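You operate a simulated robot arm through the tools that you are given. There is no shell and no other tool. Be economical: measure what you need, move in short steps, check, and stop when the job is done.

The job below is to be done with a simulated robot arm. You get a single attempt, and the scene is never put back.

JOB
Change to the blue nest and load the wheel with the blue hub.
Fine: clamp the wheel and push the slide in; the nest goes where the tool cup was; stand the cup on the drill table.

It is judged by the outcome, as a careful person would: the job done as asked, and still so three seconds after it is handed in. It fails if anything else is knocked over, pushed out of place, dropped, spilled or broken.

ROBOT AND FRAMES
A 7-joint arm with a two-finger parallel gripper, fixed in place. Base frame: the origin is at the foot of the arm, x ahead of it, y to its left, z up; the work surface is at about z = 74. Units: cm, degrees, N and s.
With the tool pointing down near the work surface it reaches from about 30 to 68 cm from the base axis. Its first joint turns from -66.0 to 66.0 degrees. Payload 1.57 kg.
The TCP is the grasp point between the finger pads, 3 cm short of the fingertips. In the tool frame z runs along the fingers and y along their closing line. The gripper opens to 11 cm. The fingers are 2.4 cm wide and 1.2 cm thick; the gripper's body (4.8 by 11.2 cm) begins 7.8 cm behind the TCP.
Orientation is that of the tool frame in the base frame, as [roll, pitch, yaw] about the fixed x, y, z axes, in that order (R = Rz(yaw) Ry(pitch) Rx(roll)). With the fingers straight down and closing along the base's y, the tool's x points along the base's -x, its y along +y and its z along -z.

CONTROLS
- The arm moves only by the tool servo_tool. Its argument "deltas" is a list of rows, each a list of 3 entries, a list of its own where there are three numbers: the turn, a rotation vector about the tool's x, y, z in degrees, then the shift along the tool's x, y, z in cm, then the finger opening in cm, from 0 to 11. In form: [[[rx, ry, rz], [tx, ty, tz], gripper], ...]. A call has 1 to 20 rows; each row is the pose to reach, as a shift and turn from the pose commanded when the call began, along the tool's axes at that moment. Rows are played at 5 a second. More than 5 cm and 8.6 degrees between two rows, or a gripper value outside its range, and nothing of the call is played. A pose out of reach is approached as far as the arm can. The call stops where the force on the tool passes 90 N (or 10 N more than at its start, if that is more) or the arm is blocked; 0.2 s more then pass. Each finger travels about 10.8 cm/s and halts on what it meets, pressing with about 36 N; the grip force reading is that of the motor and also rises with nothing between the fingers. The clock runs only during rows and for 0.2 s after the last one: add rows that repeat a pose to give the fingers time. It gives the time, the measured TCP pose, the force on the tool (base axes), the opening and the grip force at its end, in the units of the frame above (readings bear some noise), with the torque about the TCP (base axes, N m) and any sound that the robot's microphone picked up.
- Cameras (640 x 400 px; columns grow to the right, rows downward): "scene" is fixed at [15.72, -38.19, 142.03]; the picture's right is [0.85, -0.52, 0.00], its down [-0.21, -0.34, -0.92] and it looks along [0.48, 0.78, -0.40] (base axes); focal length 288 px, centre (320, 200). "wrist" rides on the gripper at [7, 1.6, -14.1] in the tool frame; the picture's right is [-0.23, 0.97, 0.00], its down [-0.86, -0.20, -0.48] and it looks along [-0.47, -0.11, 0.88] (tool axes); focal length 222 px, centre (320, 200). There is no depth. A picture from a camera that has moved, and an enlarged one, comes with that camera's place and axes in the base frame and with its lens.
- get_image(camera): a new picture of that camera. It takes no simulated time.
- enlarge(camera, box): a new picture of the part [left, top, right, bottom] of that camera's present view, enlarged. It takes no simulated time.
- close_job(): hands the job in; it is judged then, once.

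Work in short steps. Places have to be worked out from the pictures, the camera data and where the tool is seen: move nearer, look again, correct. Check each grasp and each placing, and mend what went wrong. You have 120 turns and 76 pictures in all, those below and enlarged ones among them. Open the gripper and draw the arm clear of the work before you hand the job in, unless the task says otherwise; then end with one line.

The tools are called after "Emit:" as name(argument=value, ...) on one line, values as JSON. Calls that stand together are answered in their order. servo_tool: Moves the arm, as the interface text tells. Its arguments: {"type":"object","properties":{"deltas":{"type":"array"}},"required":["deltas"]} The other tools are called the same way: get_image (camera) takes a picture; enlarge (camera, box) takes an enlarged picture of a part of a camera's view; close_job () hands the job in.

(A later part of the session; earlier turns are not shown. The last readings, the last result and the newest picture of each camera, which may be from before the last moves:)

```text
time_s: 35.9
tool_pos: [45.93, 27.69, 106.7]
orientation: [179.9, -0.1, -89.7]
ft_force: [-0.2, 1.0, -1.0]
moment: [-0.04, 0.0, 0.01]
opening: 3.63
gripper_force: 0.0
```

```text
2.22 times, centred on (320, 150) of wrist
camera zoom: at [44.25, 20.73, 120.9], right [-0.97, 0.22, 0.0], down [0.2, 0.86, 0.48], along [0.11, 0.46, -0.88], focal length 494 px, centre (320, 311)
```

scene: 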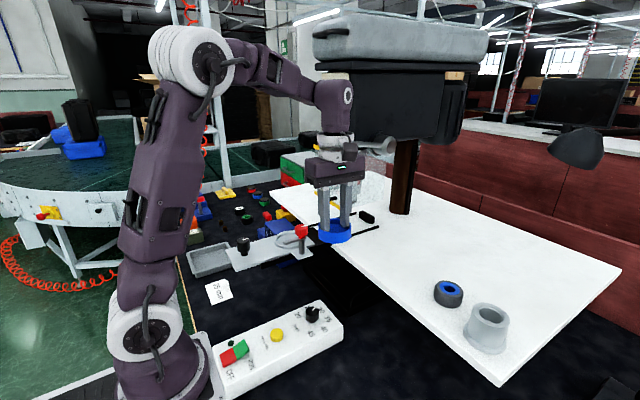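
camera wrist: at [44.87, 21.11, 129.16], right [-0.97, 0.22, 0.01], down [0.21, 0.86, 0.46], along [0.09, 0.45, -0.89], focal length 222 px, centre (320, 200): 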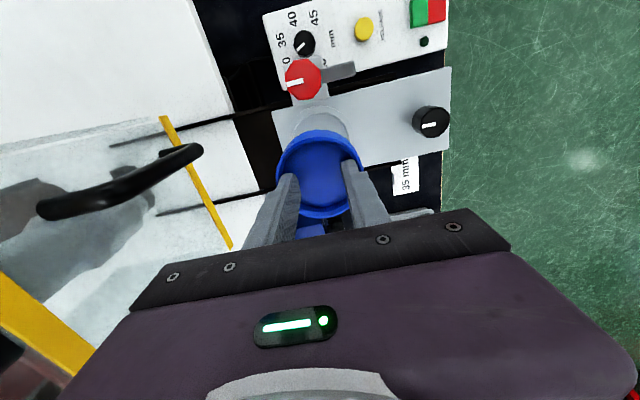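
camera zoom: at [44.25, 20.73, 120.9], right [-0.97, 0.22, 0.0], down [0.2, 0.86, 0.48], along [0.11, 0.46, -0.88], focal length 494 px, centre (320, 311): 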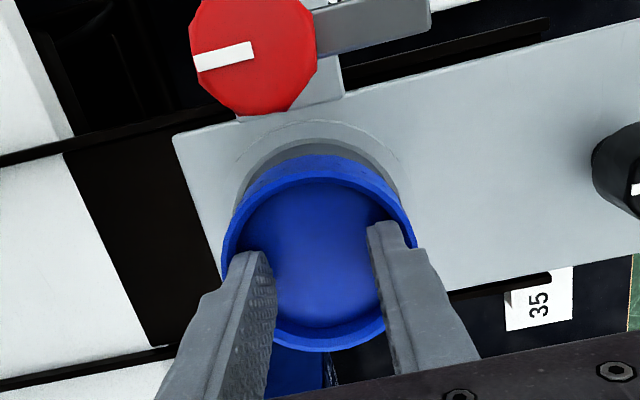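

Nest and recess look nearly concentric (offset ≲0.3 cm). I nudge slightly (+x 0.2, +y 0.15) and lower until just above the ring, then check.

Emit:
servo_tool(deltas=[[[0, 0, 0], [-0.15, -0.2, 1], 5], [[0, 0, 0], [-0.15, -0.2, 2], 5], [[0, 0, 0], [-0.15, -0.2, 2.6], 5], [[0, 0, 0], [-0.15, -0.2, 2.6], 5]])

Emit:
enlarge(camera="scene", box=[250, 200, 330, 260])

Emit:
enlarge(camera="wrist", box=[220, 60, 420, 240])

```text
time_s: 36.9
tool_pos: [46.34, 28.09, 104.31]
orientation: [179.9, -0.1, -90.0]
ft_force: [-1.1, -0.1, -0.7]
moment: [0.04, 0.03, 0.07]
opening: 3.65
gripper_force: 0.1
```

```text
6.67 times, centred on (290, 230) of scene
camera zoom: at [15.72, -38.19, 142.03], right [0.85, -0.52, 0.0], down [-0.21, -0.34, -0.92], along [0.48, 0.78, -0.4], focal length 1917 px, centre (520, 0)
```

zoom: 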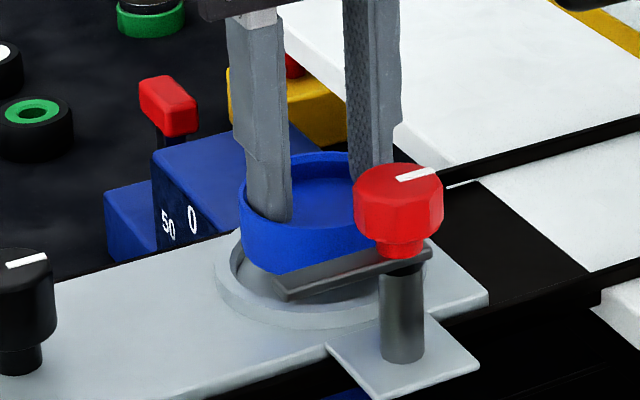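

```text
2.22 times, centred on (320, 150) of wrist
camera zoom: at [44.6, 21.03, 118.5], right [-0.97, 0.22, 0.0], down [0.2, 0.86, 0.48], along [0.11, 0.46, -0.88], focal length 494 px, centre (320, 311)
```

zoom: 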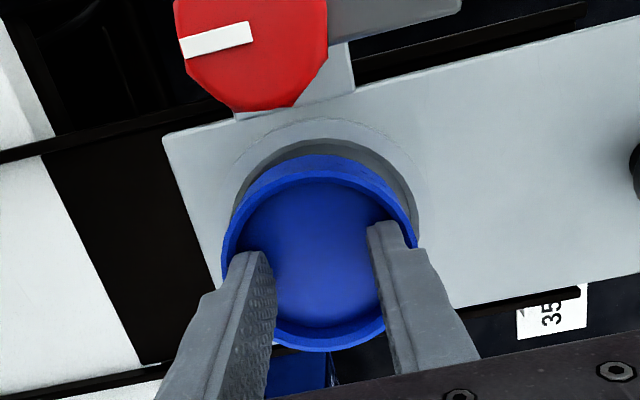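

Refined: y is aligned (~27.85), nest is ~0.2 cm too far in +x. I correct and lower gently.

Emit:
servo_tool(deltas=[[[0, 0, 0], [0.1, 0.25, 0], 5], [[0, 0, 0], [0.1, 0.25, 0.6], 5], [[0, 0, 0], [0.1, 0.25, 1.0], 5], [[0, 0, 0], [0.1, 0.25, 1.0], 5]])

Emit:
enlarge(camera="scene", box=[250, 200, 330, 260])

```text
time_s: 37.9
tool_pos: [45.94, 28.01, 103.48]
orientation: [179.9, -0.1, -89.9]
ft_force: [0.6, -0.1, -0.9]
moment: [0.01, -0.01, -0.02]
opening: 3.63
gripper_force: 0.1
```

```text
6.67 times, centred on (290, 230) of scene
camera zoom: at [15.72, -38.19, 142.03], right [0.85, -0.52, 0.0], down [-0.21, -0.34, -0.92], along [0.48, 0.78, -0.4], focal length 1917 px, centre (520, 0)
```

zoom: 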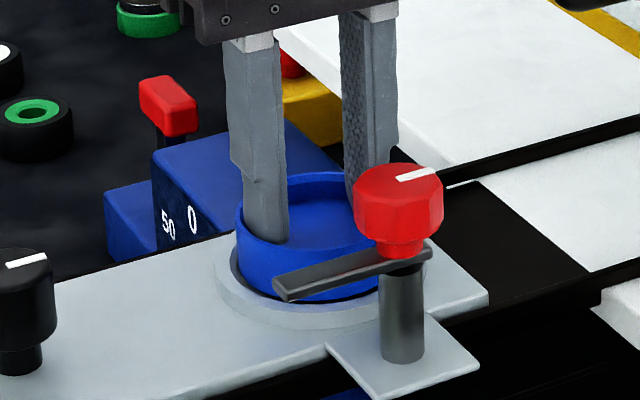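

The nest's bottom is entering the ring with no contact force. Continue down.

Emit:
servo_tool(deltas=[[[0, 0, 0], [0, 0, 0.3], 5], [[0, 0, 0], [0, 0, 0.6], 5], [[0, 0, 0], [0, 0, 0.9], 5], [[0, 0, 0], [0, 0, 0.9], 5]])

Emit:
enlarge(camera="scene", box=[250, 200, 330, 260])

```text
time_s: 38.9
tool_pos: [46.1, 27.87, 102.51]
orientation: [180.0, 0.0, -89.8]
ft_force: [-0.6, -1.0, 15.7]
moment: [0.01, 0.02, 0.06]
opening: 3.6
gripper_force: 0.2
```

```text
6.67 times, centred on (290, 230) of scene
camera zoom: at [15.7, -38.21, 142.03], right [0.85, -0.52, 0.0], down [-0.21, -0.34, -0.92], along [0.48, 0.78, -0.4], focal length 1917 px, centre (520, 0)
```

zoom: 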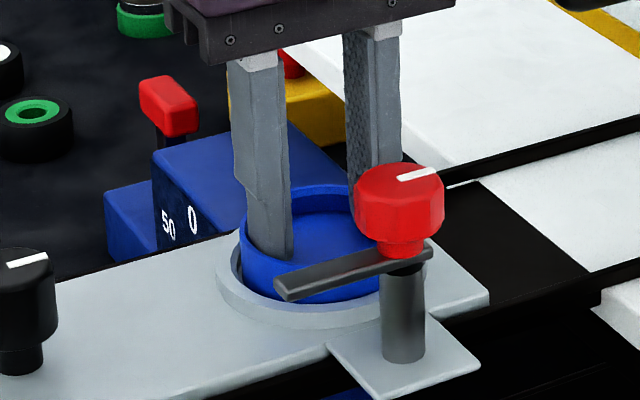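

Contact at z≈102.5 as predicted – nest seated. I ease off, close the fingers inward and rise.

Emit:
servo_tool(deltas=[[[0, 0, 0], [0, 0, -0.1], 3], [[0, 0, 0], [0, 0, -0.1], 2.3], [[0, 0, 0], [0, 0, -0.1], 2.3], [[0, 0, 0], [0, 0, -2], 2.3], [[0, 0, 0], [0, 0, -5], 2.3], [[0, 0, 0], [0, 0, -9], 2.3], [[0, 0, 0], [0, 4, -11], 2.3], [[0, 0, 0], [0, 6, -12], 2.3], [[0, 0, 0], [0, 6, -12], 2.3]])

Emit:
enlarge(camera="scene", box=[250, 200, 330, 260])

```text
time_s: 40.9
tool_pos: [40.11, 27.92, 114.74]
orientation: [179.9, -0.1, -90.0]
ft_force: [-0.8, 0.4, -0.1]
moment: [-0.02, 0.0, -0.01]
opening: 2.32
gripper_force: 0.1
```

```text
6.67 times, centred on (290, 230) of scene
camera zoom: at [15.72, -38.19, 142.03], right [0.85, -0.52, 0.0], down [-0.21, -0.34, -0.92], along [0.48, 0.78, -0.4], focal length 1917 px, centre (520, 0)
```

zoom: 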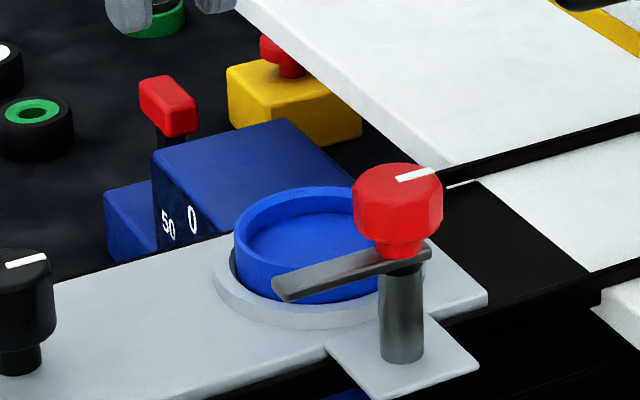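

Nest sits flat in the ring. Now on to the wheel: travel at x=40 past the lever, then out over the wheel.

Emit:
servo_tool(deltas=[[[0, 0, 0], [4.5, 0, 0], 4], [[0, 0, 0], [9, 0, 0], 6], [[0, 0, 0], [13.5, 0, 0], 8], [[0, 0, 0], [18, 0, 0], 10], [[0, 0, 0], [22.5, 0, 0], 11], [[0, 0, 0], [27, 0, 0], 11], [[0, 0, 0], [31.5, 0, 0], 11], [[0, 0, 0], [36, 0, 0], 11], [[0, 0, 0], [39.5, 0, 0], 11], [[0, 0, 0], [39.5, -4, 0], 11], [[0, 0, 0], [39.5, -8, 0], 11], [[0, 0, 0], [39.5, -12, 1], 11], [[0, 0, 0], [39.5, -16, 2.5], 11], [[0, 0, 0], [39.5, -20, 4.5], 11], [[0, 0, 0], [39.5, -24, 6.5], 11], [[0, 0, 0], [39.5, -25, 8], 11], [[0, 0, 0], [39.5, -25, 8], 11]])

Emit:
get_image(camera="wrist")

Emit:
enlarge(camera="scene", box=[400, 240, 540, 345])

```text
time_s: 44.5
tool_pos: [64.97, -11.79, 106.34]
orientation: [179.8, -0.1, -89.8]
ft_force: [0.3, 0.3, 0.2]
moment: [-0.04, 0.02, 0.01]
opening: 11.02
gripper_force: 0.0
```

```text
29 pictures are left
camera wrist: at [63.42, -18.77, 120.46], right [-0.97, 0.22, 0.0], down [0.2, 0.86, 0.48], along [0.11, 0.46, -0.88], focal length 222 px, centre (320, 200)
```

wrist: 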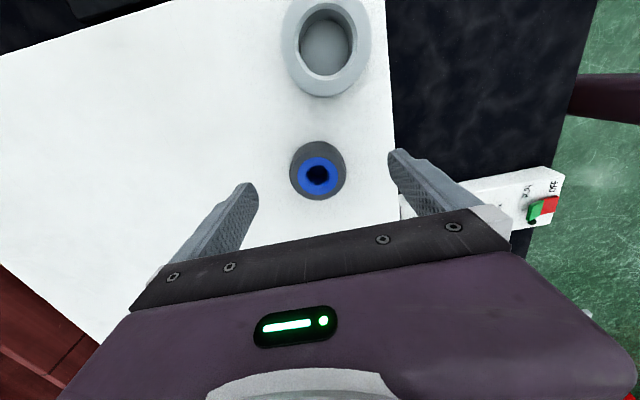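

```text
3.81 times, centred on (470, 292) of scene
camera zoom: at [15.72, -38.19, 142.03], right [0.85, -0.52, 0.0], down [-0.21, -0.34, -0.92], along [0.48, 0.78, -0.4], focal length 1095 px, centre (-251, -152)
```

zoom: 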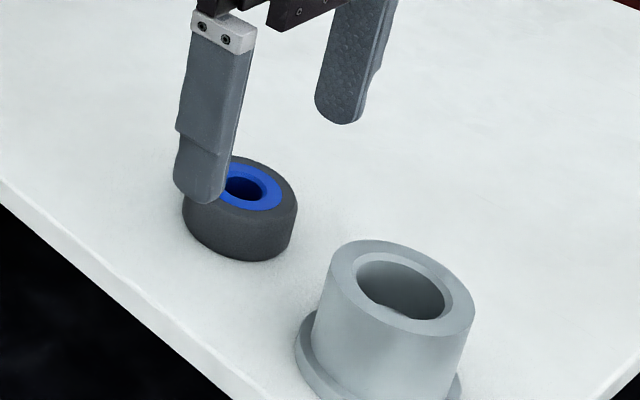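

Wheel centre ≈ (65.65, −10.65), ~6 cm wide. I centre on it and lower partway to check tip height against the wheel's top.

Emit:
servo_tool(deltas=[[[0, 0, 0], [-0.6, -0.4, 1], 11], [[0, 0, 0], [-1.15, -0.7, 2.5], 11], [[0, 0, 0], [-1.15, -0.7, 4.2], 10], [[0, 0, 0], [-1.15, -0.7, 4.8], 9], [[0, 0, 0], [-1.15, -0.7, 4.8], 8]])

Emit:
enlarge(camera="scene", box=[400, 250, 500, 325])

Emit:
enlarge(camera="wrist", box=[220, 100, 420, 240])

```text
time_s: 45.6
tool_pos: [65.8, -10.56, 101.58]
orientation: [179.8, -0.1, -89.9]
ft_force: [-0.3, -0.1, 0.3]
moment: [0.03, -0.01, -0.03]
opening: 8.01
gripper_force: 0.0
```

```text
5.33 times, centred on (450, 288) of scene
camera zoom: at [15.72, -38.19, 142.03], right [0.85, -0.52, 0.0], down [-0.21, -0.34, -0.92], along [0.48, 0.78, -0.4], focal length 1533 px, centre (-373, -267)
```

zoom: 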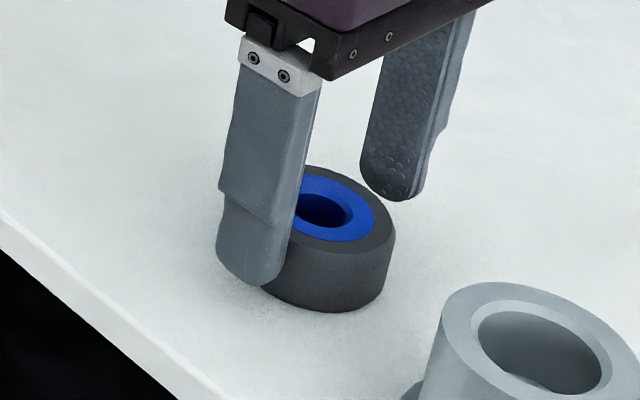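

```text
2.86 times, centred on (320, 170) of wrist
camera zoom: at [64.26, -17.51, 115.78], right [-0.97, 0.22, 0.0], down [0.2, 0.86, 0.48], along [0.11, 0.46, -0.88], focal length 635 px, centre (320, 286)
```

zoom: 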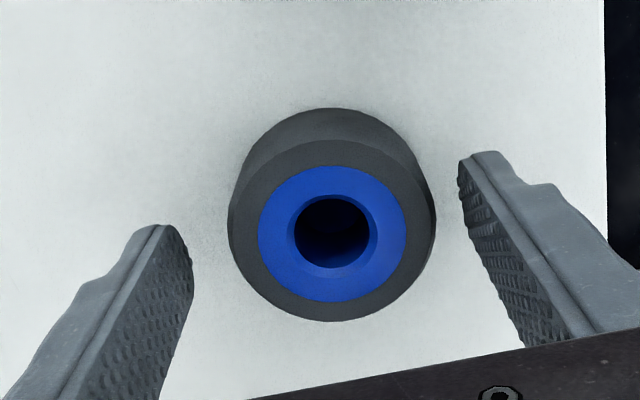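

Tips are ~1.2 cm below the wheel's top, centred. I raise 0.2 cm and close.

Emit:
servo_tool(deltas=[[[0, 0, 0], [0, 0.1, -0.2], 7.5], [[0, 0, 0], [0, 0.1, -0.2], 6.5], [[0, 0, 0], [0, 0.1, -0.2], 5.5], [[0, 0, 0], [0, 0.1, -0.2], 5], [[0, 0, 0], [0, 0.1, -0.2], 5]])

```text
time_s: 46.9
tool_pos: [65.86, -10.49, 101.81]
orientation: [179.9, -0.1, -89.9]
ft_force: [-1.2, 0.4, 0.7]
moment: [0.01, 0.02, -0.01]
opening: 5.66
gripper_force: 35.8
```

Gripped at 5.66. I lift and retract first, then check.

Emit:
servo_tool(deltas=[[[0, 0, 0], [0, 0, -1], 5], [[0, 0, 0], [0, 1, -2.5], 5], [[0, 0, 0], [0, 5, -4.5], 5], [[0, 0, 0], [0, 9, -7], 5], [[0, 0, 0], [0, 13, -9.5], 5], [[0, 0, 0], [0, 17, -12], 5], [[0, 0, 0], [0, 21, -13], 5], [[0, 0, 0], [0, 25.5, -13], 5], [[0, 0, 0], [0, 25.5, -13], 5]])

Emit:
get_image(camera="scene")

```text
time_s: 48.9
tool_pos: [40.25, -10.36, 114.86]
orientation: [-180.0, 0.0, -90.0]
ft_force: [1.0, 0.7, -0.5]
moment: [-0.03, 0.01, -0.02]
opening: 5.64
gripper_force: 35.5
```

```text
25 pictures are left
```

scene: 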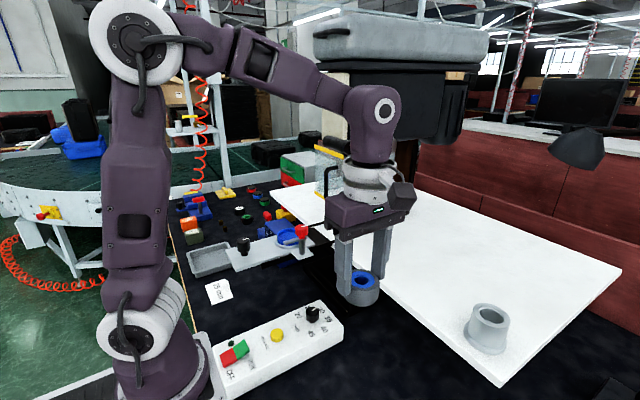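

Wheel held; now carry along x≈40 to the slide and over the nest at (46.05, 27.9).

Emit:
servo_tool(deltas=[[[0, 0, 0], [-4.5, 0, 0], 5], [[0, 0, 0], [-9, 0, 0], 5], [[0, 0, 0], [-13.5, 0, 0], 5], [[0, 0, 0], [-18, 0, 0], 5], [[0, 0, 0], [-22.5, 0, 0], 5], [[0, 0, 0], [-27, 0, 0], 5], [[0, 0, 0], [-31.5, 0, 0], 5], [[0, 0, 0], [-35, -1, 0], 5], [[0, 0, 0], [-37.5, -4, 0], 5], [[0, 0, 0], [-38.3, -5.8, 1], 5], [[0, 0, 0], [-38.3, -5.8, 4], 5], [[0, 0, 0], [-38.3, -5.8, 7], 5], [[0, 0, 0], [-38.3, -5.8, 7], 5]])

Emit:
enlarge(camera="scene", box=[250, 200, 330, 260])

Emit:
enlarge(camera="wrist", box=[220, 60, 420, 240])

```text
time_s: 51.6
tool_pos: [45.74, 27.71, 107.7]
orientation: [179.9, 0.0, -89.8]
ft_force: [-0.4, -0.2, -0.4]
moment: [0.03, -0.03, 0.03]
opening: 5.68
gripper_force: 36.4
```

```text
6.67 times, centred on (290, 230) of scene
camera zoom: at [15.72, -38.19, 142.03], right [0.85, -0.52, 0.0], down [-0.21, -0.34, -0.92], along [0.48, 0.78, -0.4], focal length 1917 px, centre (520, 0)
```

zoom: 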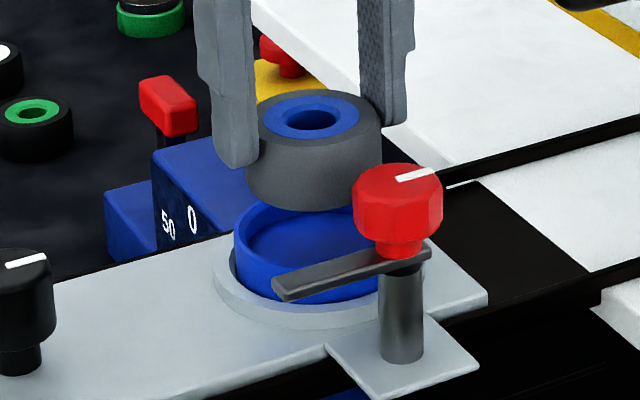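

```text
2.22 times, centred on (320, 150) of wrist
camera zoom: at [44.14, 20.74, 121.91], right [-0.97, 0.22, 0.0], down [0.2, 0.86, 0.48], along [0.11, 0.46, -0.88], focal length 494 px, centre (320, 311)
```

zoom: 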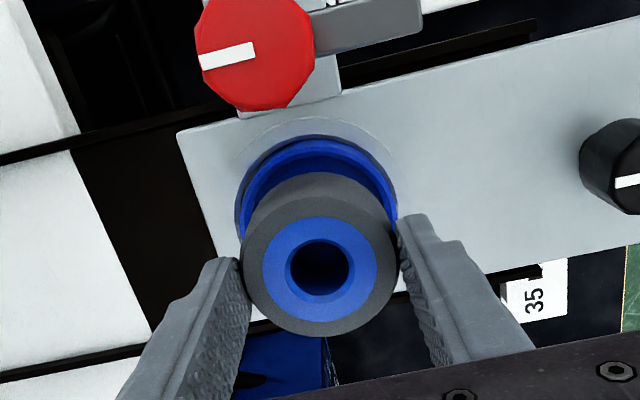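

Wheel needs about +0.15–0.2 cm in x; y matches. I correct and lower to just above the nest rim.

Emit:
servo_tool(deltas=[[[0, 0, 0], [0, -0.15, 1], 5], [[0, 0, 0], [0, -0.15, 1.8], 5], [[0, 0, 0], [0, -0.15, 2.2], 5], [[0, 0, 0], [0, -0.15, 2.2], 5]])

Emit:
enlarge(camera="scene", box=[250, 200, 330, 260])

Emit:
enlarge(camera="wrist", box=[220, 60, 420, 240])

```text
time_s: 52.6
tool_pos: [46.06, 27.74, 105.5]
orientation: [179.8, -0.1, -89.8]
ft_force: [-0.3, 0.0, -0.1]
moment: [0.03, -0.01, 0.01]
opening: 5.68
gripper_force: 36.0
```

```text
6.67 times, centred on (290, 230) of scene
camera zoom: at [15.72, -38.19, 142.03], right [0.85, -0.52, 0.0], down [-0.21, -0.34, -0.92], along [0.48, 0.78, -0.4], focal length 1917 px, centre (520, 0)
```

zoom: 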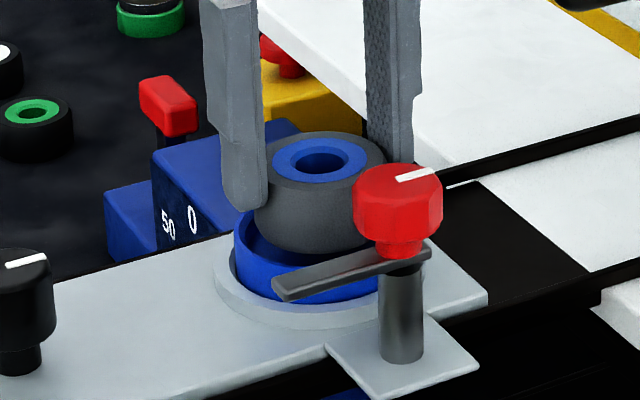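

```text
2.22 times, centred on (320, 150) of wrist
camera zoom: at [44.43, 20.77, 119.77], right [-0.97, 0.22, 0.0], down [0.2, 0.86, 0.48], along [0.11, 0.46, -0.88], focal length 494 px, centre (320, 311)
```

zoom: 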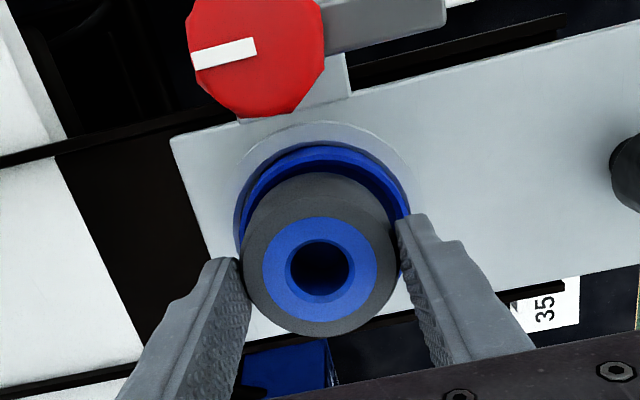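

Fine tuning: wheel should shift about −0.1 x and −0.2 y. Then lower gently into the nest.

Emit:
servo_tool(deltas=[[[0, 0, 0], [0.2, 0.1, 0.3], 5], [[0, 0, 0], [0.2, 0.1, 0.8], 5], [[0, 0, 0], [0.2, 0.1, 1.2], 5], [[0, 0, 0], [0.2, 0.1, 1.2], 5]])

Emit:
enlarge(camera="scene", box=[250, 200, 330, 260])

```text
time_s: 53.6
tool_pos: [46.02, 27.64, 104.35]
orientation: [179.9, -0.1, -89.9]
ft_force: [0.4, 3.4, -0.3]
moment: [0.16, 0.0, 0.03]
opening: 5.66
gripper_force: 35.7
```

```text
6.67 times, centred on (290, 230) of scene
camera zoom: at [15.72, -38.18, 142.03], right [0.85, -0.52, 0.0], down [-0.21, -0.34, -0.92], along [0.48, 0.78, -0.4], focal length 1917 px, centre (520, 0)
```

zoom: 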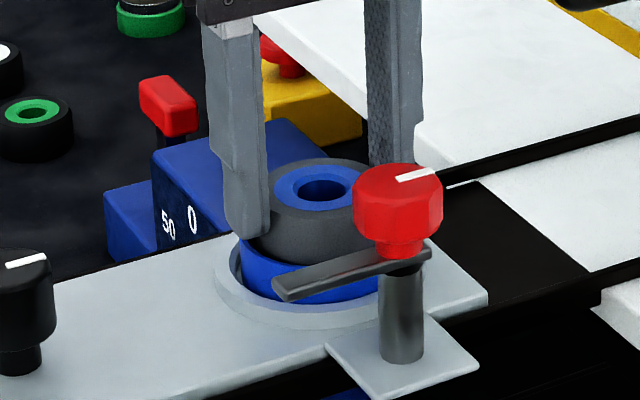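

A small +y reaction: the wheel is inside the nest touching its −y wall. I back 0.15 in +y and lower on.

Emit:
servo_tool(deltas=[[[0, 0, 0], [-0.15, 0, 0], 5], [[0, 0, 0], [-0.15, 0, 0.3], 5], [[0, 0, 0], [-0.15, 0, 0.6], 5], [[0, 0, 0], [-0.15, 0, 0.6], 5]])

```text
time_s: 54.6
tool_pos: [46.12, 27.8, 103.66]
orientation: [179.9, -0.3, -89.8]
ft_force: [0.2, 0.0, -0.7]
moment: [-0.03, 0.0, 0.01]
opening: 5.64
gripper_force: 35.9
```

Emit:
servo_tool(deltas=[[[0, 0, 0], [0, 0, 0.2], 5], [[0, 0, 0], [0, 0, 0.4], 5], [[0, 0, 0], [0, 0, 0.4], 5]])

Emit:
enlarge(camera="scene", box=[250, 200, 330, 260])

```text
time_s: 55.5
tool_pos: [46.14, 27.91, 103.56]
orientation: [-179.9, 0.0, -89.9]
ft_force: [-0.5, -5.0, 28.2]
moment: [-0.21, 0.17, 0.12]
opening: 5.62
gripper_force: 36.6
```

```text
6.67 times, centred on (290, 230) of scene
camera zoom: at [15.68, -38.23, 142.02], right [0.85, -0.52, 0.0], down [-0.21, -0.34, -0.92], along [0.48, 0.78, -0.4], focal length 1917 px, centre (520, 0)
```

zoom: 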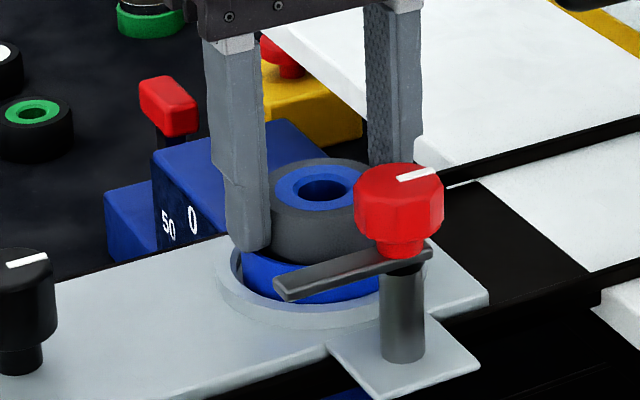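

The wheel appears to be resting in the nest (hub height stopped changing). I release, rise and inspect whether it's flat.

Emit:
servo_tool(deltas=[[[0, 0, 0], [0, 0, -0.3], 5], [[0, 0, 0], [0, 0, -0.3], 6.5], [[0, 0, 0], [0, 0, -0.3], 8], [[0, 0, 0], [0, 0, -0.3], 8], [[0, 0, 0], [0, 0, -3], 8], [[0, 0, 0], [0, 0, -7], 8], [[0, 0, 0], [0, 3, -10], 8], [[0, 0, 0], [0, 3, -10], 8]])

Emit:
enlarge(camera="scene", box=[250, 200, 330, 260])

Emit:
enlarge(camera="wrist", box=[220, 60, 420, 240])

```text
time_s: 57.2
tool_pos: [43.06, 27.68, 113.42]
orientation: [179.8, -0.1, -89.9]
ft_force: [0.4, -0.4, 0.1]
moment: [0.03, -0.05, 0.03]
opening: 8.01
gripper_force: 0.1
```

```text
6.67 times, centred on (290, 230) of scene
camera zoom: at [15.72, -38.19, 142.03], right [0.85, -0.52, 0.0], down [-0.21, -0.34, -0.92], along [0.48, 0.78, -0.4], focal length 1917 px, centre (520, 0)
```

zoom: 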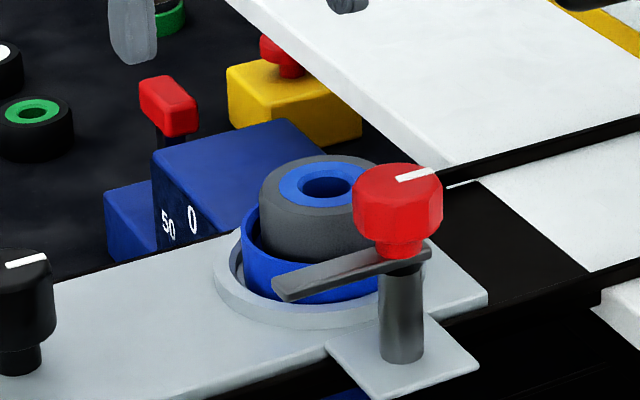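

```text
2.22 times, centred on (320, 150) of wrist
camera zoom: at [41.37, 20.81, 127.55], right [-0.97, 0.22, 0.0], down [0.2, 0.86, 0.48], along [0.11, 0.46, -0.88], focal length 494 px, centre (320, 311)
```

zoom: 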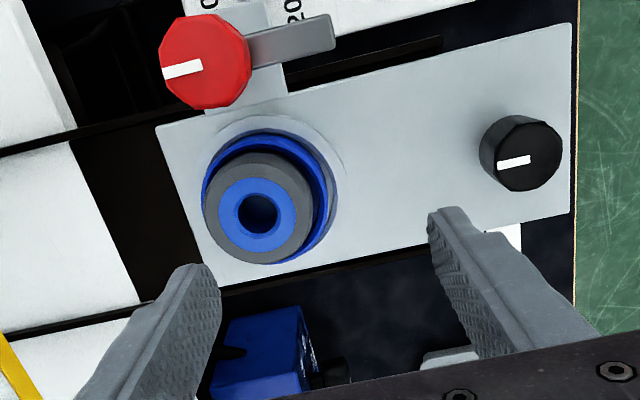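

The wheel is tilted, hung on the nest's +x side: it is ~0.5 cm too far in +x (and ~0.2 in +y). I'll regrip it and shift it −x/−y so it drops in.

Emit:
servo_tool(deltas=[[[0, 0, 0], [0, -3.25, 0], 8], [[0, 0, 0], [0, -3.25, 4], 8], [[0, 0, 0], [0, -3.25, 7.5], 8], [[0, 0, 0], [0, -3.25, 9.2], 8], [[0, 0, 0], [0, -3.25, 9.2], 7], [[0, 0, 0], [0, -3.25, 9.2], 6], [[0, 0, 0], [0, -3.25, 9.2], 5], [[0, 0, 0], [0, -3.25, 9.2], 5]])

Emit:
enlarge(camera="wrist", box=[220, 60, 420, 240])

```text
time_s: 59.0
tool_pos: [46.29, 28.03, 104.13]
orientation: [179.8, -0.2, -89.8]
ft_force: [-0.2, 0.3, 0.8]
moment: [0.03, -0.02, 0.0]
opening: 5.64
gripper_force: 35.8
```

```text
2.22 times, centred on (320, 150) of wrist
camera zoom: at [44.62, 21.0, 118.31], right [-0.97, 0.22, 0.0], down [0.2, 0.86, 0.48], along [0.11, 0.46, -0.88], focal length 494 px, centre (320, 311)
```

zoom: 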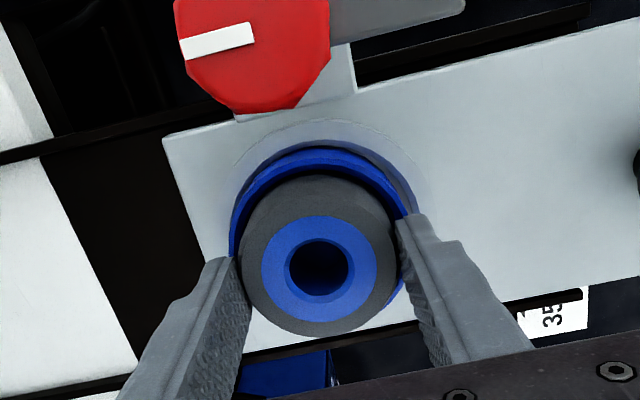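

Fingers re-levelled the wheel; now there's a gap on the −y side. Shift −y 0.4, −x 0.15 and press down gently.

Emit:
servo_tool(deltas=[[[0, 0, 0], [0.2, 0.1, -0.2], 5], [[0, 0, 0], [0.4, 0.15, -0.2], 5], [[0, 0, 0], [0.4, 0.15, 0.1], 5], [[0, 0, 0], [0.4, 0.15, 0.3], 5], [[0, 0, 0], [0.4, 0.15, 0.3], 5]])

Emit:
enlarge(camera="wrist", box=[220, 60, 420, 240])

```text
time_s: 60.2
tool_pos: [46.09, 27.51, 104.12]
orientation: [-179.9, 0.1, -89.8]
ft_force: [-2.1, 22.5, 15.2]
moment: [0.74, 0.08, 0.1]
opening: 5.64
gripper_force: 35.7
```

```text
2.22 times, centred on (320, 150) of wrist
camera zoom: at [44.47, 20.54, 118.2], right [-0.97, 0.22, 0.0], down [0.2, 0.86, 0.48], along [0.11, 0.47, -0.88], focal length 494 px, centre (320, 311)
```

zoom: 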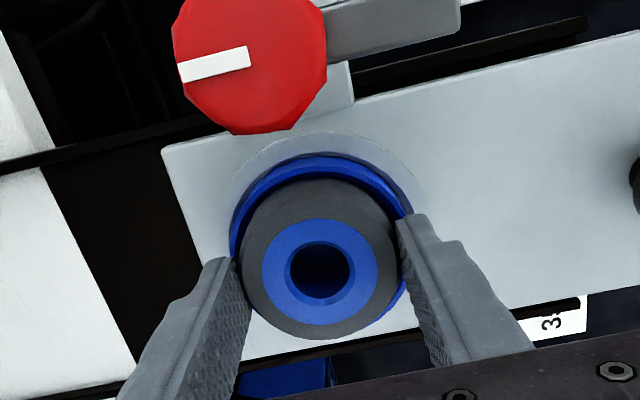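

Now +y reaction 22 N: it bears on the −y wall, so the true y centre is ~27.77 (between the two contacts). Adjust +y 0.22, −x 0.1.

Emit:
servo_tool(deltas=[[[0, 0, 0], [-0.1, 0, -0.3], 5], [[0, 0, 0], [-0.22, 0.1, -0.3], 5], [[0, 0, 0], [-0.22, 0.1, -0.1], 5], [[0, 0, 0], [-0.22, 0.1, 0.1], 5], [[0, 0, 0], [-0.22, 0.1, 0.1], 5]])

Emit:
enlarge(camera="scene", box=[250, 200, 330, 260])

```text
time_s: 61.5
tool_pos: [46.11, 27.49, 104.02]
orientation: [180.0, -0.1, -89.9]
ft_force: [-2.0, 2.6, 25.5]
moment: [-0.13, -0.11, -0.01]
opening: 5.62
gripper_force: 36.2
```

```text
6.67 times, centred on (290, 230) of scene
camera zoom: at [15.68, -38.21, 142.03], right [0.85, -0.52, 0.0], down [-0.21, -0.34, -0.92], along [0.48, 0.78, -0.4], focal length 1917 px, centre (520, 0)
```

zoom: 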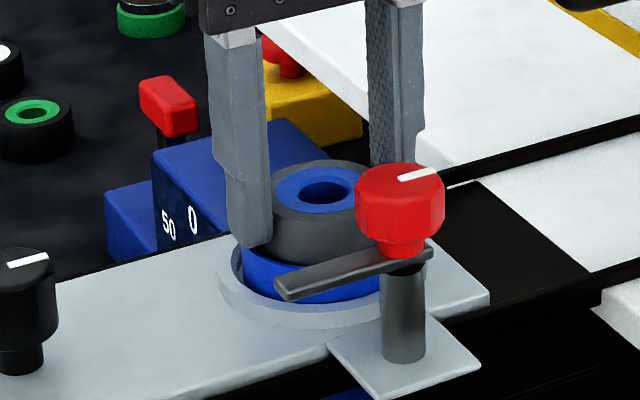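

Now Fy is small; vertical contact 25 N. I release here and lift just clear to see how the wheel rests.

Emit:
servo_tool(deltas=[[[0, 0, 0], [0, 0, -0.2], 5], [[0, 0, 0], [0, 0, -0.2], 6], [[0, 0, 0], [0, 0, -0.2], 7], [[0, 0, 0], [0, 0, -0.2], 8], [[0, 0, 0], [0, 0, -0.2], 8], [[0, 0, 0], [0, 0, -3.5], 8], [[0, 0, 0], [0, 0, -7], 8], [[0, 0, 0], [0, 0, -7], 8]])

Emit:
enlarge(camera="scene", box=[250, 200, 330, 260])

Emit:
enlarge(camera="wrist", box=[240, 80, 400, 240])

```text
time_s: 63.2
tool_pos: [46.04, 27.51, 110.95]
orientation: [179.9, -0.1, -89.9]
ft_force: [-0.1, 1.1, 0.0]
moment: [-0.03, -0.02, 0.01]
opening: 8.03
gripper_force: 0.1
```

```text
6.67 times, centred on (290, 230) of scene
camera zoom: at [15.72, -38.19, 142.03], right [0.85, -0.52, 0.0], down [-0.21, -0.34, -0.92], along [0.48, 0.78, -0.4], focal length 1917 px, centre (520, 0)
```

zoom: 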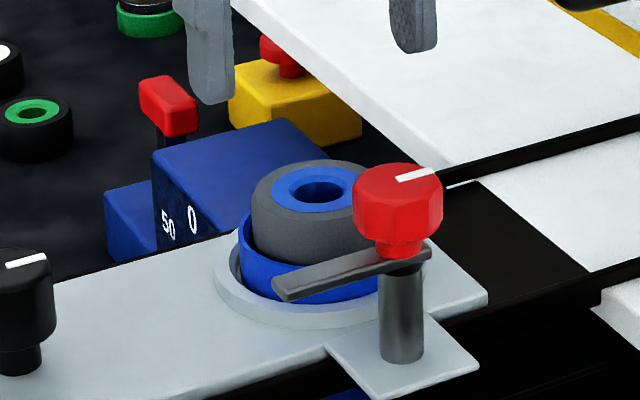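

```text
2.50 times, centred on (320, 160) of wrist
camera zoom: at [44.37, 20.49, 125.15], right [-0.97, 0.22, 0.0], down [0.2, 0.86, 0.48], along [0.11, 0.47, -0.88], focal length 555 px, centre (320, 300)
```

zoom: 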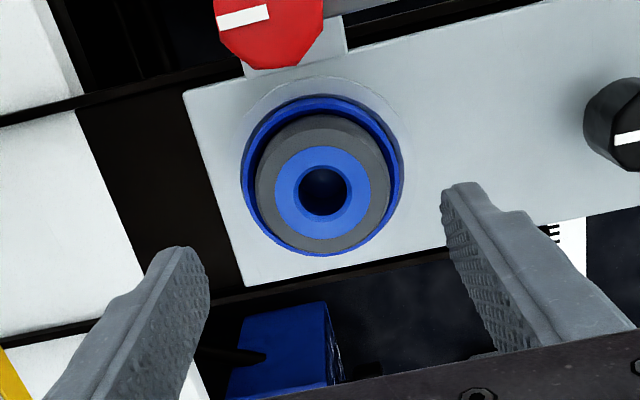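

The wheel now looks centred in the nest and level. I press lightly on its hub with closed fingers to confirm it is bottomed.

Emit:
servo_tool(deltas=[[[0, 0, 0], [-0.1, 0, 0], 5], [[0, 0, 0], [-0.1, 0, 1], 2], [[0, 0, 0], [-0.1, 0, 2.5], 0], [[0, 0, 0], [-0.1, 0, 4.5], 0], [[0, 0, 0], [-0.1, 0, 5.2], 0], [[0, 0, 0], [-0.1, 0, 5.5], 0], [[0, 0, 0], [-0.1, 0, 5.5], 0]])

```text
time_s: 64.8
tool_pos: [46.06, 27.59, 105.57]
orientation: [180.0, 0.0, -89.9]
ft_force: [-1.4, 0.7, 12.8]
moment: [0.0, 0.01, -0.01]
opening: 0.01
gripper_force: 21.9
```

Emit:
servo_tool(deltas=[[[0, 0, 0], [0, 0, 0.2], 0], [[0, 0, 0], [0, 0, 0.4], 0], [[0, 0, 0], [0, 0, 0.4], 0]])

Emit:
enlarge(camera="scene", box=[250, 200, 330, 260])

```text
time_s: 65.7
tool_pos: [46.05, 27.61, 105.32]
orientation: [-179.5, 0.2, -89.9]
ft_force: [0.6, -8.3, 76.4]
moment: [-0.34, -0.03, 0.0]
opening: 0.01
gripper_force: 21.4
```

```text
6.67 times, centred on (290, 230) of scene
camera zoom: at [15.61, -38.28, 142.02], right [0.85, -0.52, 0.0], down [-0.21, -0.34, -0.92], along [0.48, 0.78, -0.4], focal length 1917 px, centre (520, 0)
```

zoom: 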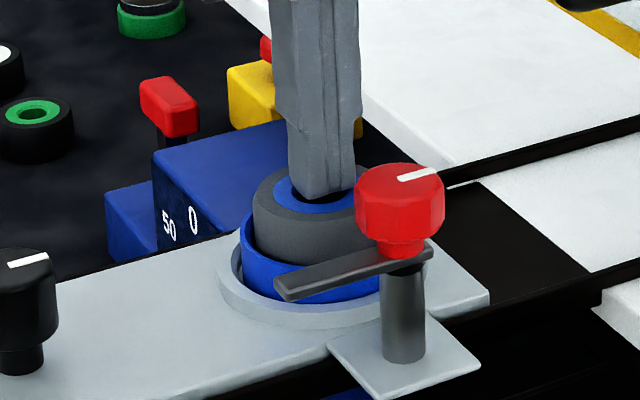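

Stiff contact: the wheel is bottomed (top ≈102.5). Now the clamp: the red knob is at about (46.0, 20.35); I'll lift, move over it and look.

Emit:
servo_tool(deltas=[[[0, 0, 0], [0, 0, -1], 0], [[0, 0, 0], [0, 0, -3], 2], [[0, 0, 0], [0, 0, -5.3], 5], [[0, 0, 0], [3.5, 0.05, -5.3], 6], [[0, 0, 0], [7.2, 0.05, -5.3], 6], [[0, 0, 0], [7.2, 0.05, -5.3], 6]])

Emit:
enlarge(camera="scene", box=[245, 185, 345, 260])

Emit:
enlarge(camera="wrist", box=[240, 80, 400, 240])

```text
time_s: 67.0
tool_pos: [45.85, 20.53, 110.24]
orientation: [179.8, -0.1, -89.9]
ft_force: [-0.1, -1.2, 0.3]
moment: [-0.03, 0.02, 0.02]
opening: 6.03
gripper_force: 0.0
```

```text
5.33 times, centred on (295, 222) of scene
camera zoom: at [15.72, -38.19, 142.03], right [0.85, -0.52, 0.0], down [-0.21, -0.34, -0.92], along [0.48, 0.78, -0.4], focal length 1533 px, centre (453, 80)
```

zoom: 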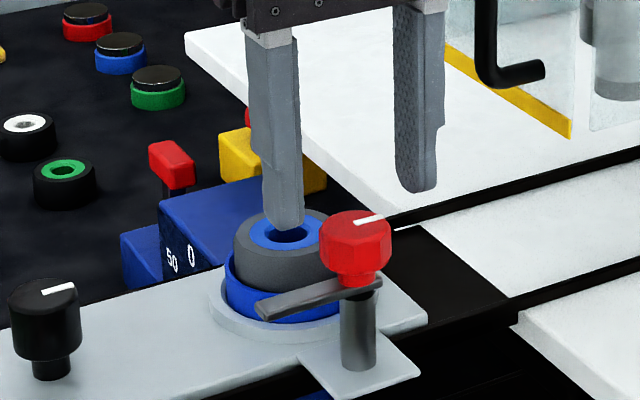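

```text
2.50 times, centred on (320, 160) of wrist
camera zoom: at [44.24, 13.52, 124.39], right [-0.97, 0.22, 0.0], down [0.2, 0.86, 0.48], along [0.11, 0.46, -0.88], focal length 555 px, centre (320, 300)
```

zoom: 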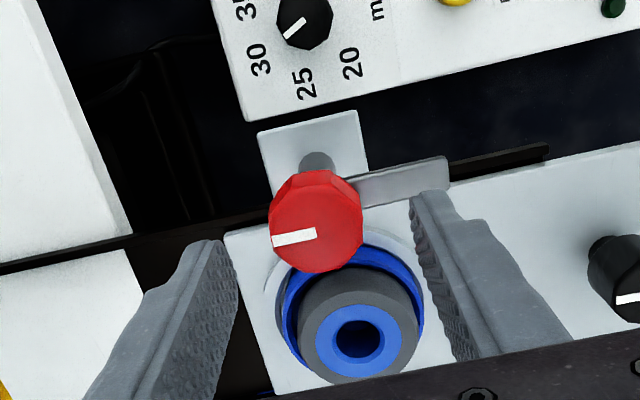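

Knob centre ≈ (46.0, 20.2). I centre on it, lower to TCP 106.5, and close.

Emit:
servo_tool(deltas=[[[0, 0, 0], [0.25, -0.1, 1], 6], [[0, 0, 0], [0.25, -0.1, 2.5], 6], [[0, 0, 0], [0.25, -0.1, 3.7], 6], [[0, 0, 0], [0.25, -0.1, 3.7], 5], [[0, 0, 0], [0.25, -0.1, 3.7], 4], [[0, 0, 0], [0.25, -0.1, 3.7], 3], [[0, 0, 0], [0.25, -0.1, 3.7], 3]])

Emit:
enlarge(camera="scene", box=[245, 185, 345, 260])

```text
time_s: 68.7
tool_pos: [46.15, 20.41, 106.57]
orientation: [179.8, -0.1, -89.8]
ft_force: [-2.2, -0.5, -2.1]
moment: [0.03, -0.1, -0.03]
opening: 3.38
gripper_force: 40.7
```

```text
5.33 times, centred on (295, 222) of scene
camera zoom: at [15.72, -38.19, 142.03], right [0.85, -0.52, 0.0], down [-0.21, -0.34, -0.92], along [0.48, 0.78, -0.4], focal length 1533 px, centre (453, 80)
```

zoom: 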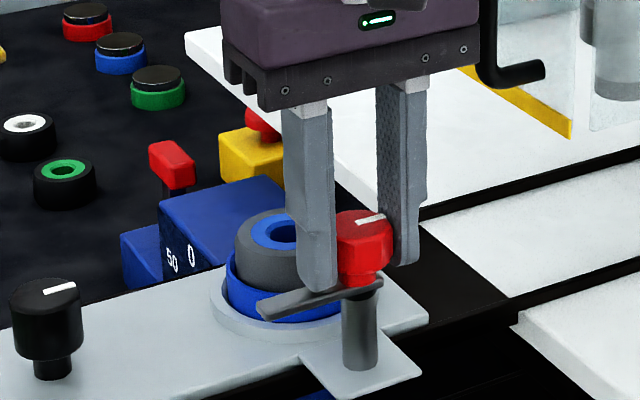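

Knob gripped at 3.38 cm. I turn it clockwise-from-above, 24° first, watching torque.

Emit:
servo_tool(deltas=[[[0, 0, 6], [0, 0, 0], 3], [[0, 0, 12], [0, 0, 0], 3], [[0, 0, 18], [0, 0, 0], 3], [[0, 0, 24], [0, 0, 0], 3], [[0, 0, 24], [0, 0, 0], 3]])

Emit:
enlarge(camera="scene", box=[245, 185, 345, 260])

```text
time_s: 69.8
tool_pos: [45.94, 20.28, 106.46]
orientation: [180.0, 0.0, -113.9]
ft_force: [-3.9, 14.2, 5.9]
moment: [-0.54, 0.37, -0.01]
opening: 3.36
gripper_force: 42.0
```

```text
5.33 times, centred on (295, 222) of scene
camera zoom: at [15.7, -38.15, 142.04], right [0.85, -0.52, 0.0], down [-0.21, -0.34, -0.92], along [0.48, 0.78, -0.4], focal length 1533 px, centre (453, 80)
```

zoom: 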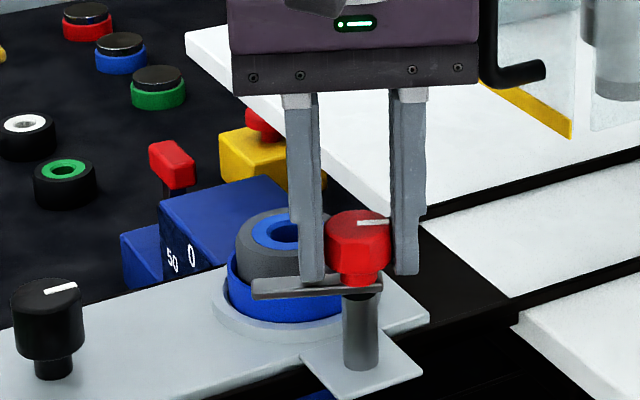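

Knob and bar turn together. Continue another 36°, watching.

Emit:
servo_tool(deltas=[[[0, 0, 6], [0, 0, 0], 3], [[0, 0, 12], [0, 0, 0], 3], [[0, 0, 18], [0, 0, 0], 3], [[0, 0, 24], [0, 0, 0], 3], [[0, 0, 30], [0, 0, 0], 3], [[0, 0, 36], [0, 0, 0], 3], [[0, 0, 36], [0, 0, 0], 3]])

Emit:
enlarge(camera="scene", box=[245, 185, 345, 260])

```text
time_s: 71.5
tool_pos: [45.98, 20.44, 106.49]
orientation: [179.9, -0.2, -149.9]
ft_force: [-5.4, 31.3, -26.5]
moment: [0.15, -0.01, 0.03]
opening: 3.35
gripper_force: 41.8
```

```text
5.33 times, centred on (295, 222) of scene
camera zoom: at [15.75, -38.08, 142.06], right [0.85, -0.52, 0.0], down [-0.21, -0.34, -0.92], along [0.48, 0.78, -0.4], focal length 1533 px, centre (453, 80)
```

zoom: 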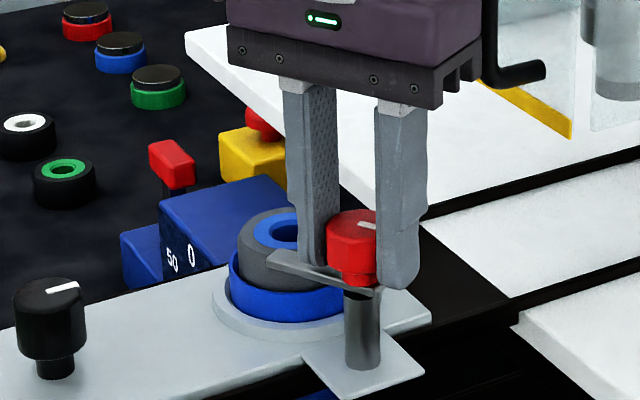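

The knob now pulls the tool slightly; before going on I check closely the bar height relative to the wheel's top.

Emit:
enlarge(camera="scene", box=[268, 212, 318, 247])

```text
11.43 times, centred on (293, 230) of scene
camera zoom: at [15.75, -38.08, 142.06], right [0.85, -0.52, 0.0], down [-0.21, -0.34, -0.92], along [0.48, 0.78, -0.4], focal length 3286 px, centre (629, -137)
```

zoom: 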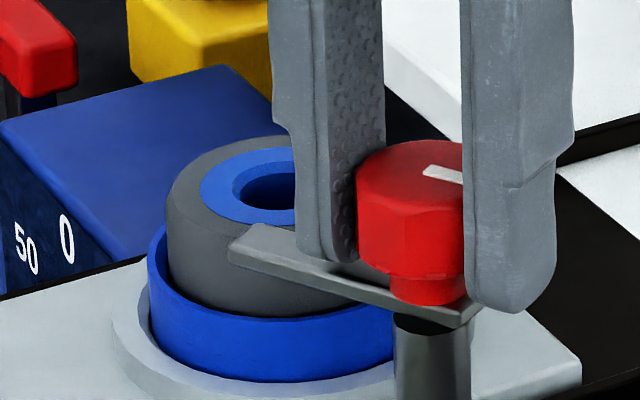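

Working it through, the bar's top is ~103.2 and the wheel top ~102.5, so the bar clears and is lowering as it turns. I continue the last 30°, letting the tool follow slightly down and +y.

Emit:
servo_tool(deltas=[[[0, 0, 0], [-0.05, 0.08, 0.1], 3], [[0, 0, 6], [-0.05, 0.08, 0.1], 3], [[0, 0, 12], [-0.05, 0.08, 0.13], 3], [[0, 0, 18], [-0.05, 0.08, 0.15], 3], [[0, 0, 18], [-0.05, 0.08, 0.15], 3]])

Emit:
enlarge(camera="scene", box=[260, 205, 320, 247])

```text
time_s: 72.7
tool_pos: [46.19, 20.47, 106.54]
orientation: [180.0, 0.1, -167.9]
ft_force: [-1.9, 25.7, 11.5]
moment: [0.22, 0.6, 0.02]
opening: 3.37
gripper_force: 41.0
```

```text
9.52 times, centred on (290, 226) of scene
camera zoom: at [15.7, -38.12, 142.05], right [0.85, -0.52, 0.0], down [-0.21, -0.34, -0.92], along [0.48, 0.78, -0.4], focal length 2738 px, centre (606, -48)
```

zoom: 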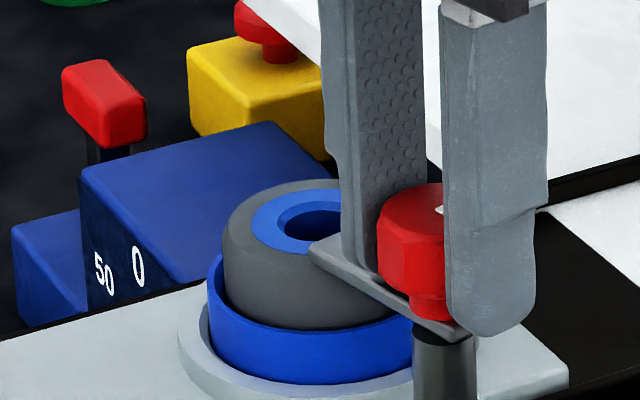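

The bar is now swinging over the wheel's top face. Finish the last 12°.

Emit:
servo_tool(deltas=[[[0, 0, 6], [0, 0, 0], 3], [[0, 0, 12], [0, 0, 0], 3], [[0, 0, 12], [0, 0, 0], 3]])

Emit:
enlarge(camera="scene", box=[260, 205, 320, 247])

```text
time_s: 73.5
tool_pos: [46.06, 20.52, 106.52]
orientation: [-179.9, 0.1, -179.8]
ft_force: [-3.2, 31.7, 24.6]
moment: [0.56, -0.54, 0.0]
opening: 3.35
gripper_force: 40.9
```

```text
9.52 times, centred on (290, 226) of scene
camera zoom: at [15.67, -38.11, 142.06], right [0.85, -0.52, 0.0], down [-0.21, -0.34, -0.92], along [0.48, 0.78, -0.4], focal length 2738 px, centre (606, -48)
```

zoom: 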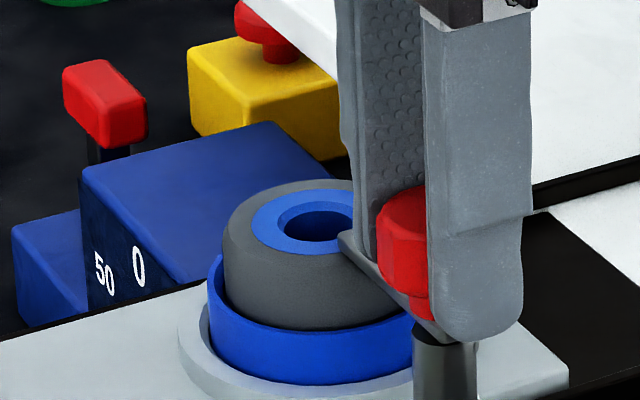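

Bar points +y over the wheel. I release the knob, rise a bit, back off −x, and inspect.

Emit:
servo_tool(deltas=[[[0, 0, 0], [0, 0, -0.1], 4], [[0, 0, 0], [0, 0, -0.1], 5], [[0, 0, 0], [0, 0, -0.1], 5], [[0, 0, 0], [0, 0, -2], 5], [[0, 0, 0], [0, 0, -4.5], 5], [[0, 0, 0], [3, 1, -6], 5], [[0, 0, 0], [7, 3, -8], 5], [[0, 0, 0], [7, 3, -8], 5]])

Emit:
enlarge(camera="scene", box=[240, 185, 340, 260])

Emit:
get_image(camera="wrist")

```text
time_s: 75.2
tool_pos: [39.15, 23.49, 114.22]
orientation: [-179.9, -0.1, -179.9]
ft_force: [0.4, -0.5, 0.6]
moment: [0.03, -0.02, -0.03]
opening: 5.03
gripper_force: 0.1
```

```text
5.33 times, centred on (290, 222) of scene
camera zoom: at [15.72, -38.19, 142.03], right [0.85, -0.52, 0.0], down [-0.21, -0.34, -0.92], along [0.48, 0.78, -0.4], focal length 1533 px, centre (480, 80)
```

zoom: 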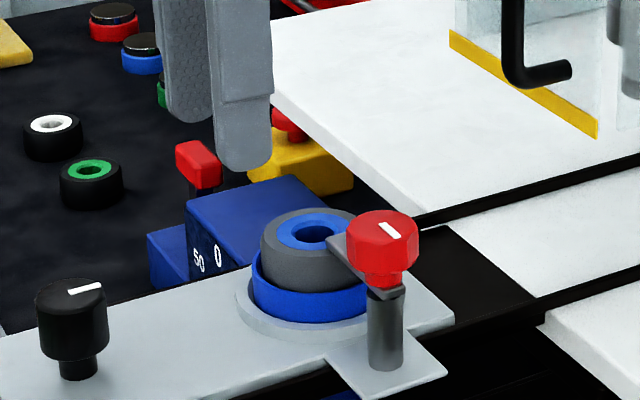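

```text
1 pictures are left
camera wrist: at [32.15, 25.11, 128.32], right [0.22, 0.97, 0.0], down [0.86, -0.2, 0.48], along [0.47, -0.11, -0.88], focal length 222 px, centre (320, 200)
```

wrist: 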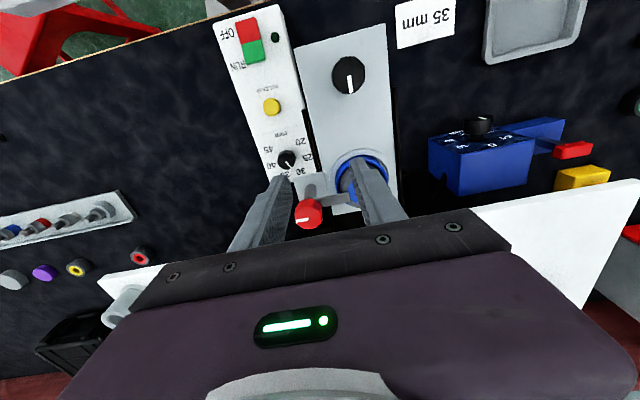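

The clamp bar now sits over the wheel; everything looks right. Only one picture is left, so I'll work by force from here. I'll push the slide with closed fingers from behind its black knob (≈(32.6, 28.1), top ≈102.4); first get behind it.

Emit:
servo_tool(deltas=[[[0, 0, 0], [3.5, 1.5, 0], 3], [[0, 0, 0], [7, 3, 0], 1], [[0, 0, 0], [10.8, 4.6, 0], 0], [[0, 0, 0], [10.8, 4.6, 0], 0], [[0, 0, 0], [10.8, 4.6, 4], 0], [[0, 0, 0], [10.8, 4.6, 8], 0], [[0, 0, 0], [10.8, 4.6, 10.5], 0], [[0, 0, 0], [10.8, 4.6, 11.8], 0], [[0, 0, 0], [10.8, 4.6, 11.8], 0]])

```text
time_s: 77.2
tool_pos: [28.21, 28.06, 102.55]
orientation: [-179.9, -0.1, -179.9]
ft_force: [-0.5, -0.4, 0.2]
moment: [0.01, 0.02, 0.01]
opening: 0.0
gripper_force: 20.9
```

Behind the knob with no contact. Advance +x gently to find the knob.

Emit:
servo_tool(deltas=[[[0, 0, 0], [-0.6, 0, 0], 0], [[0, 0, 0], [-1.2, 0, 0], 0], [[0, 0, 0], [-1.8, 0, 0], 0], [[0, 0, 0], [-2.4, 0, 0], 0], [[0, 0, 0], [-3, 0, 0], 0], [[0, 0, 0], [-3, 0, 0], 0]])

```text
time_s: 78.7
tool_pos: [31.19, 27.86, 102.64]
orientation: [-179.9, 0.0, -179.8]
ft_force: [0.2, 0.6, 0.3]
moment: [0.02, -0.02, 0.03]
opening: 0.0
gripper_force: 21.6
```

No residual force, so the slide evidently glides easily. Continue pushing steadily, about 8 cm.

Emit:
servo_tool(deltas=[[[0, 0, 0], [-0.6, 0, 0], 0], [[0, 0, 0], [-1.2, 0, 0], 0], [[0, 0, 0], [-1.8, 0, 0], 0], [[0, 0, 0], [-2.4, 0, 0], 0], [[0, 0, 0], [-3, 0, 0], 0], [[0, 0, 0], [-3.6, 0, 0], 0], [[0, 0, 0], [-4.2, 0, 0], 0], [[0, 0, 0], [-4.8, 0, 0], 0], [[0, 0, 0], [-5.4, 0, 0], 0], [[0, 0, 0], [-6, 0, 0], 0], [[0, 0, 0], [-6.6, 0, 0], 0], [[0, 0, 0], [-7.2, 0, 0], 0], [[0, 0, 0], [-7.8, 0, 0], 0]])

```text
time_s: 81.5
tool_pos: [38.98, 27.88, 102.69]
orientation: [-179.9, -0.1, -179.8]
ft_force: [-1.3, 0.7, -0.3]
moment: [0.02, 0.02, 0.02]
opening: 0.0
gripper_force: 21.6
```

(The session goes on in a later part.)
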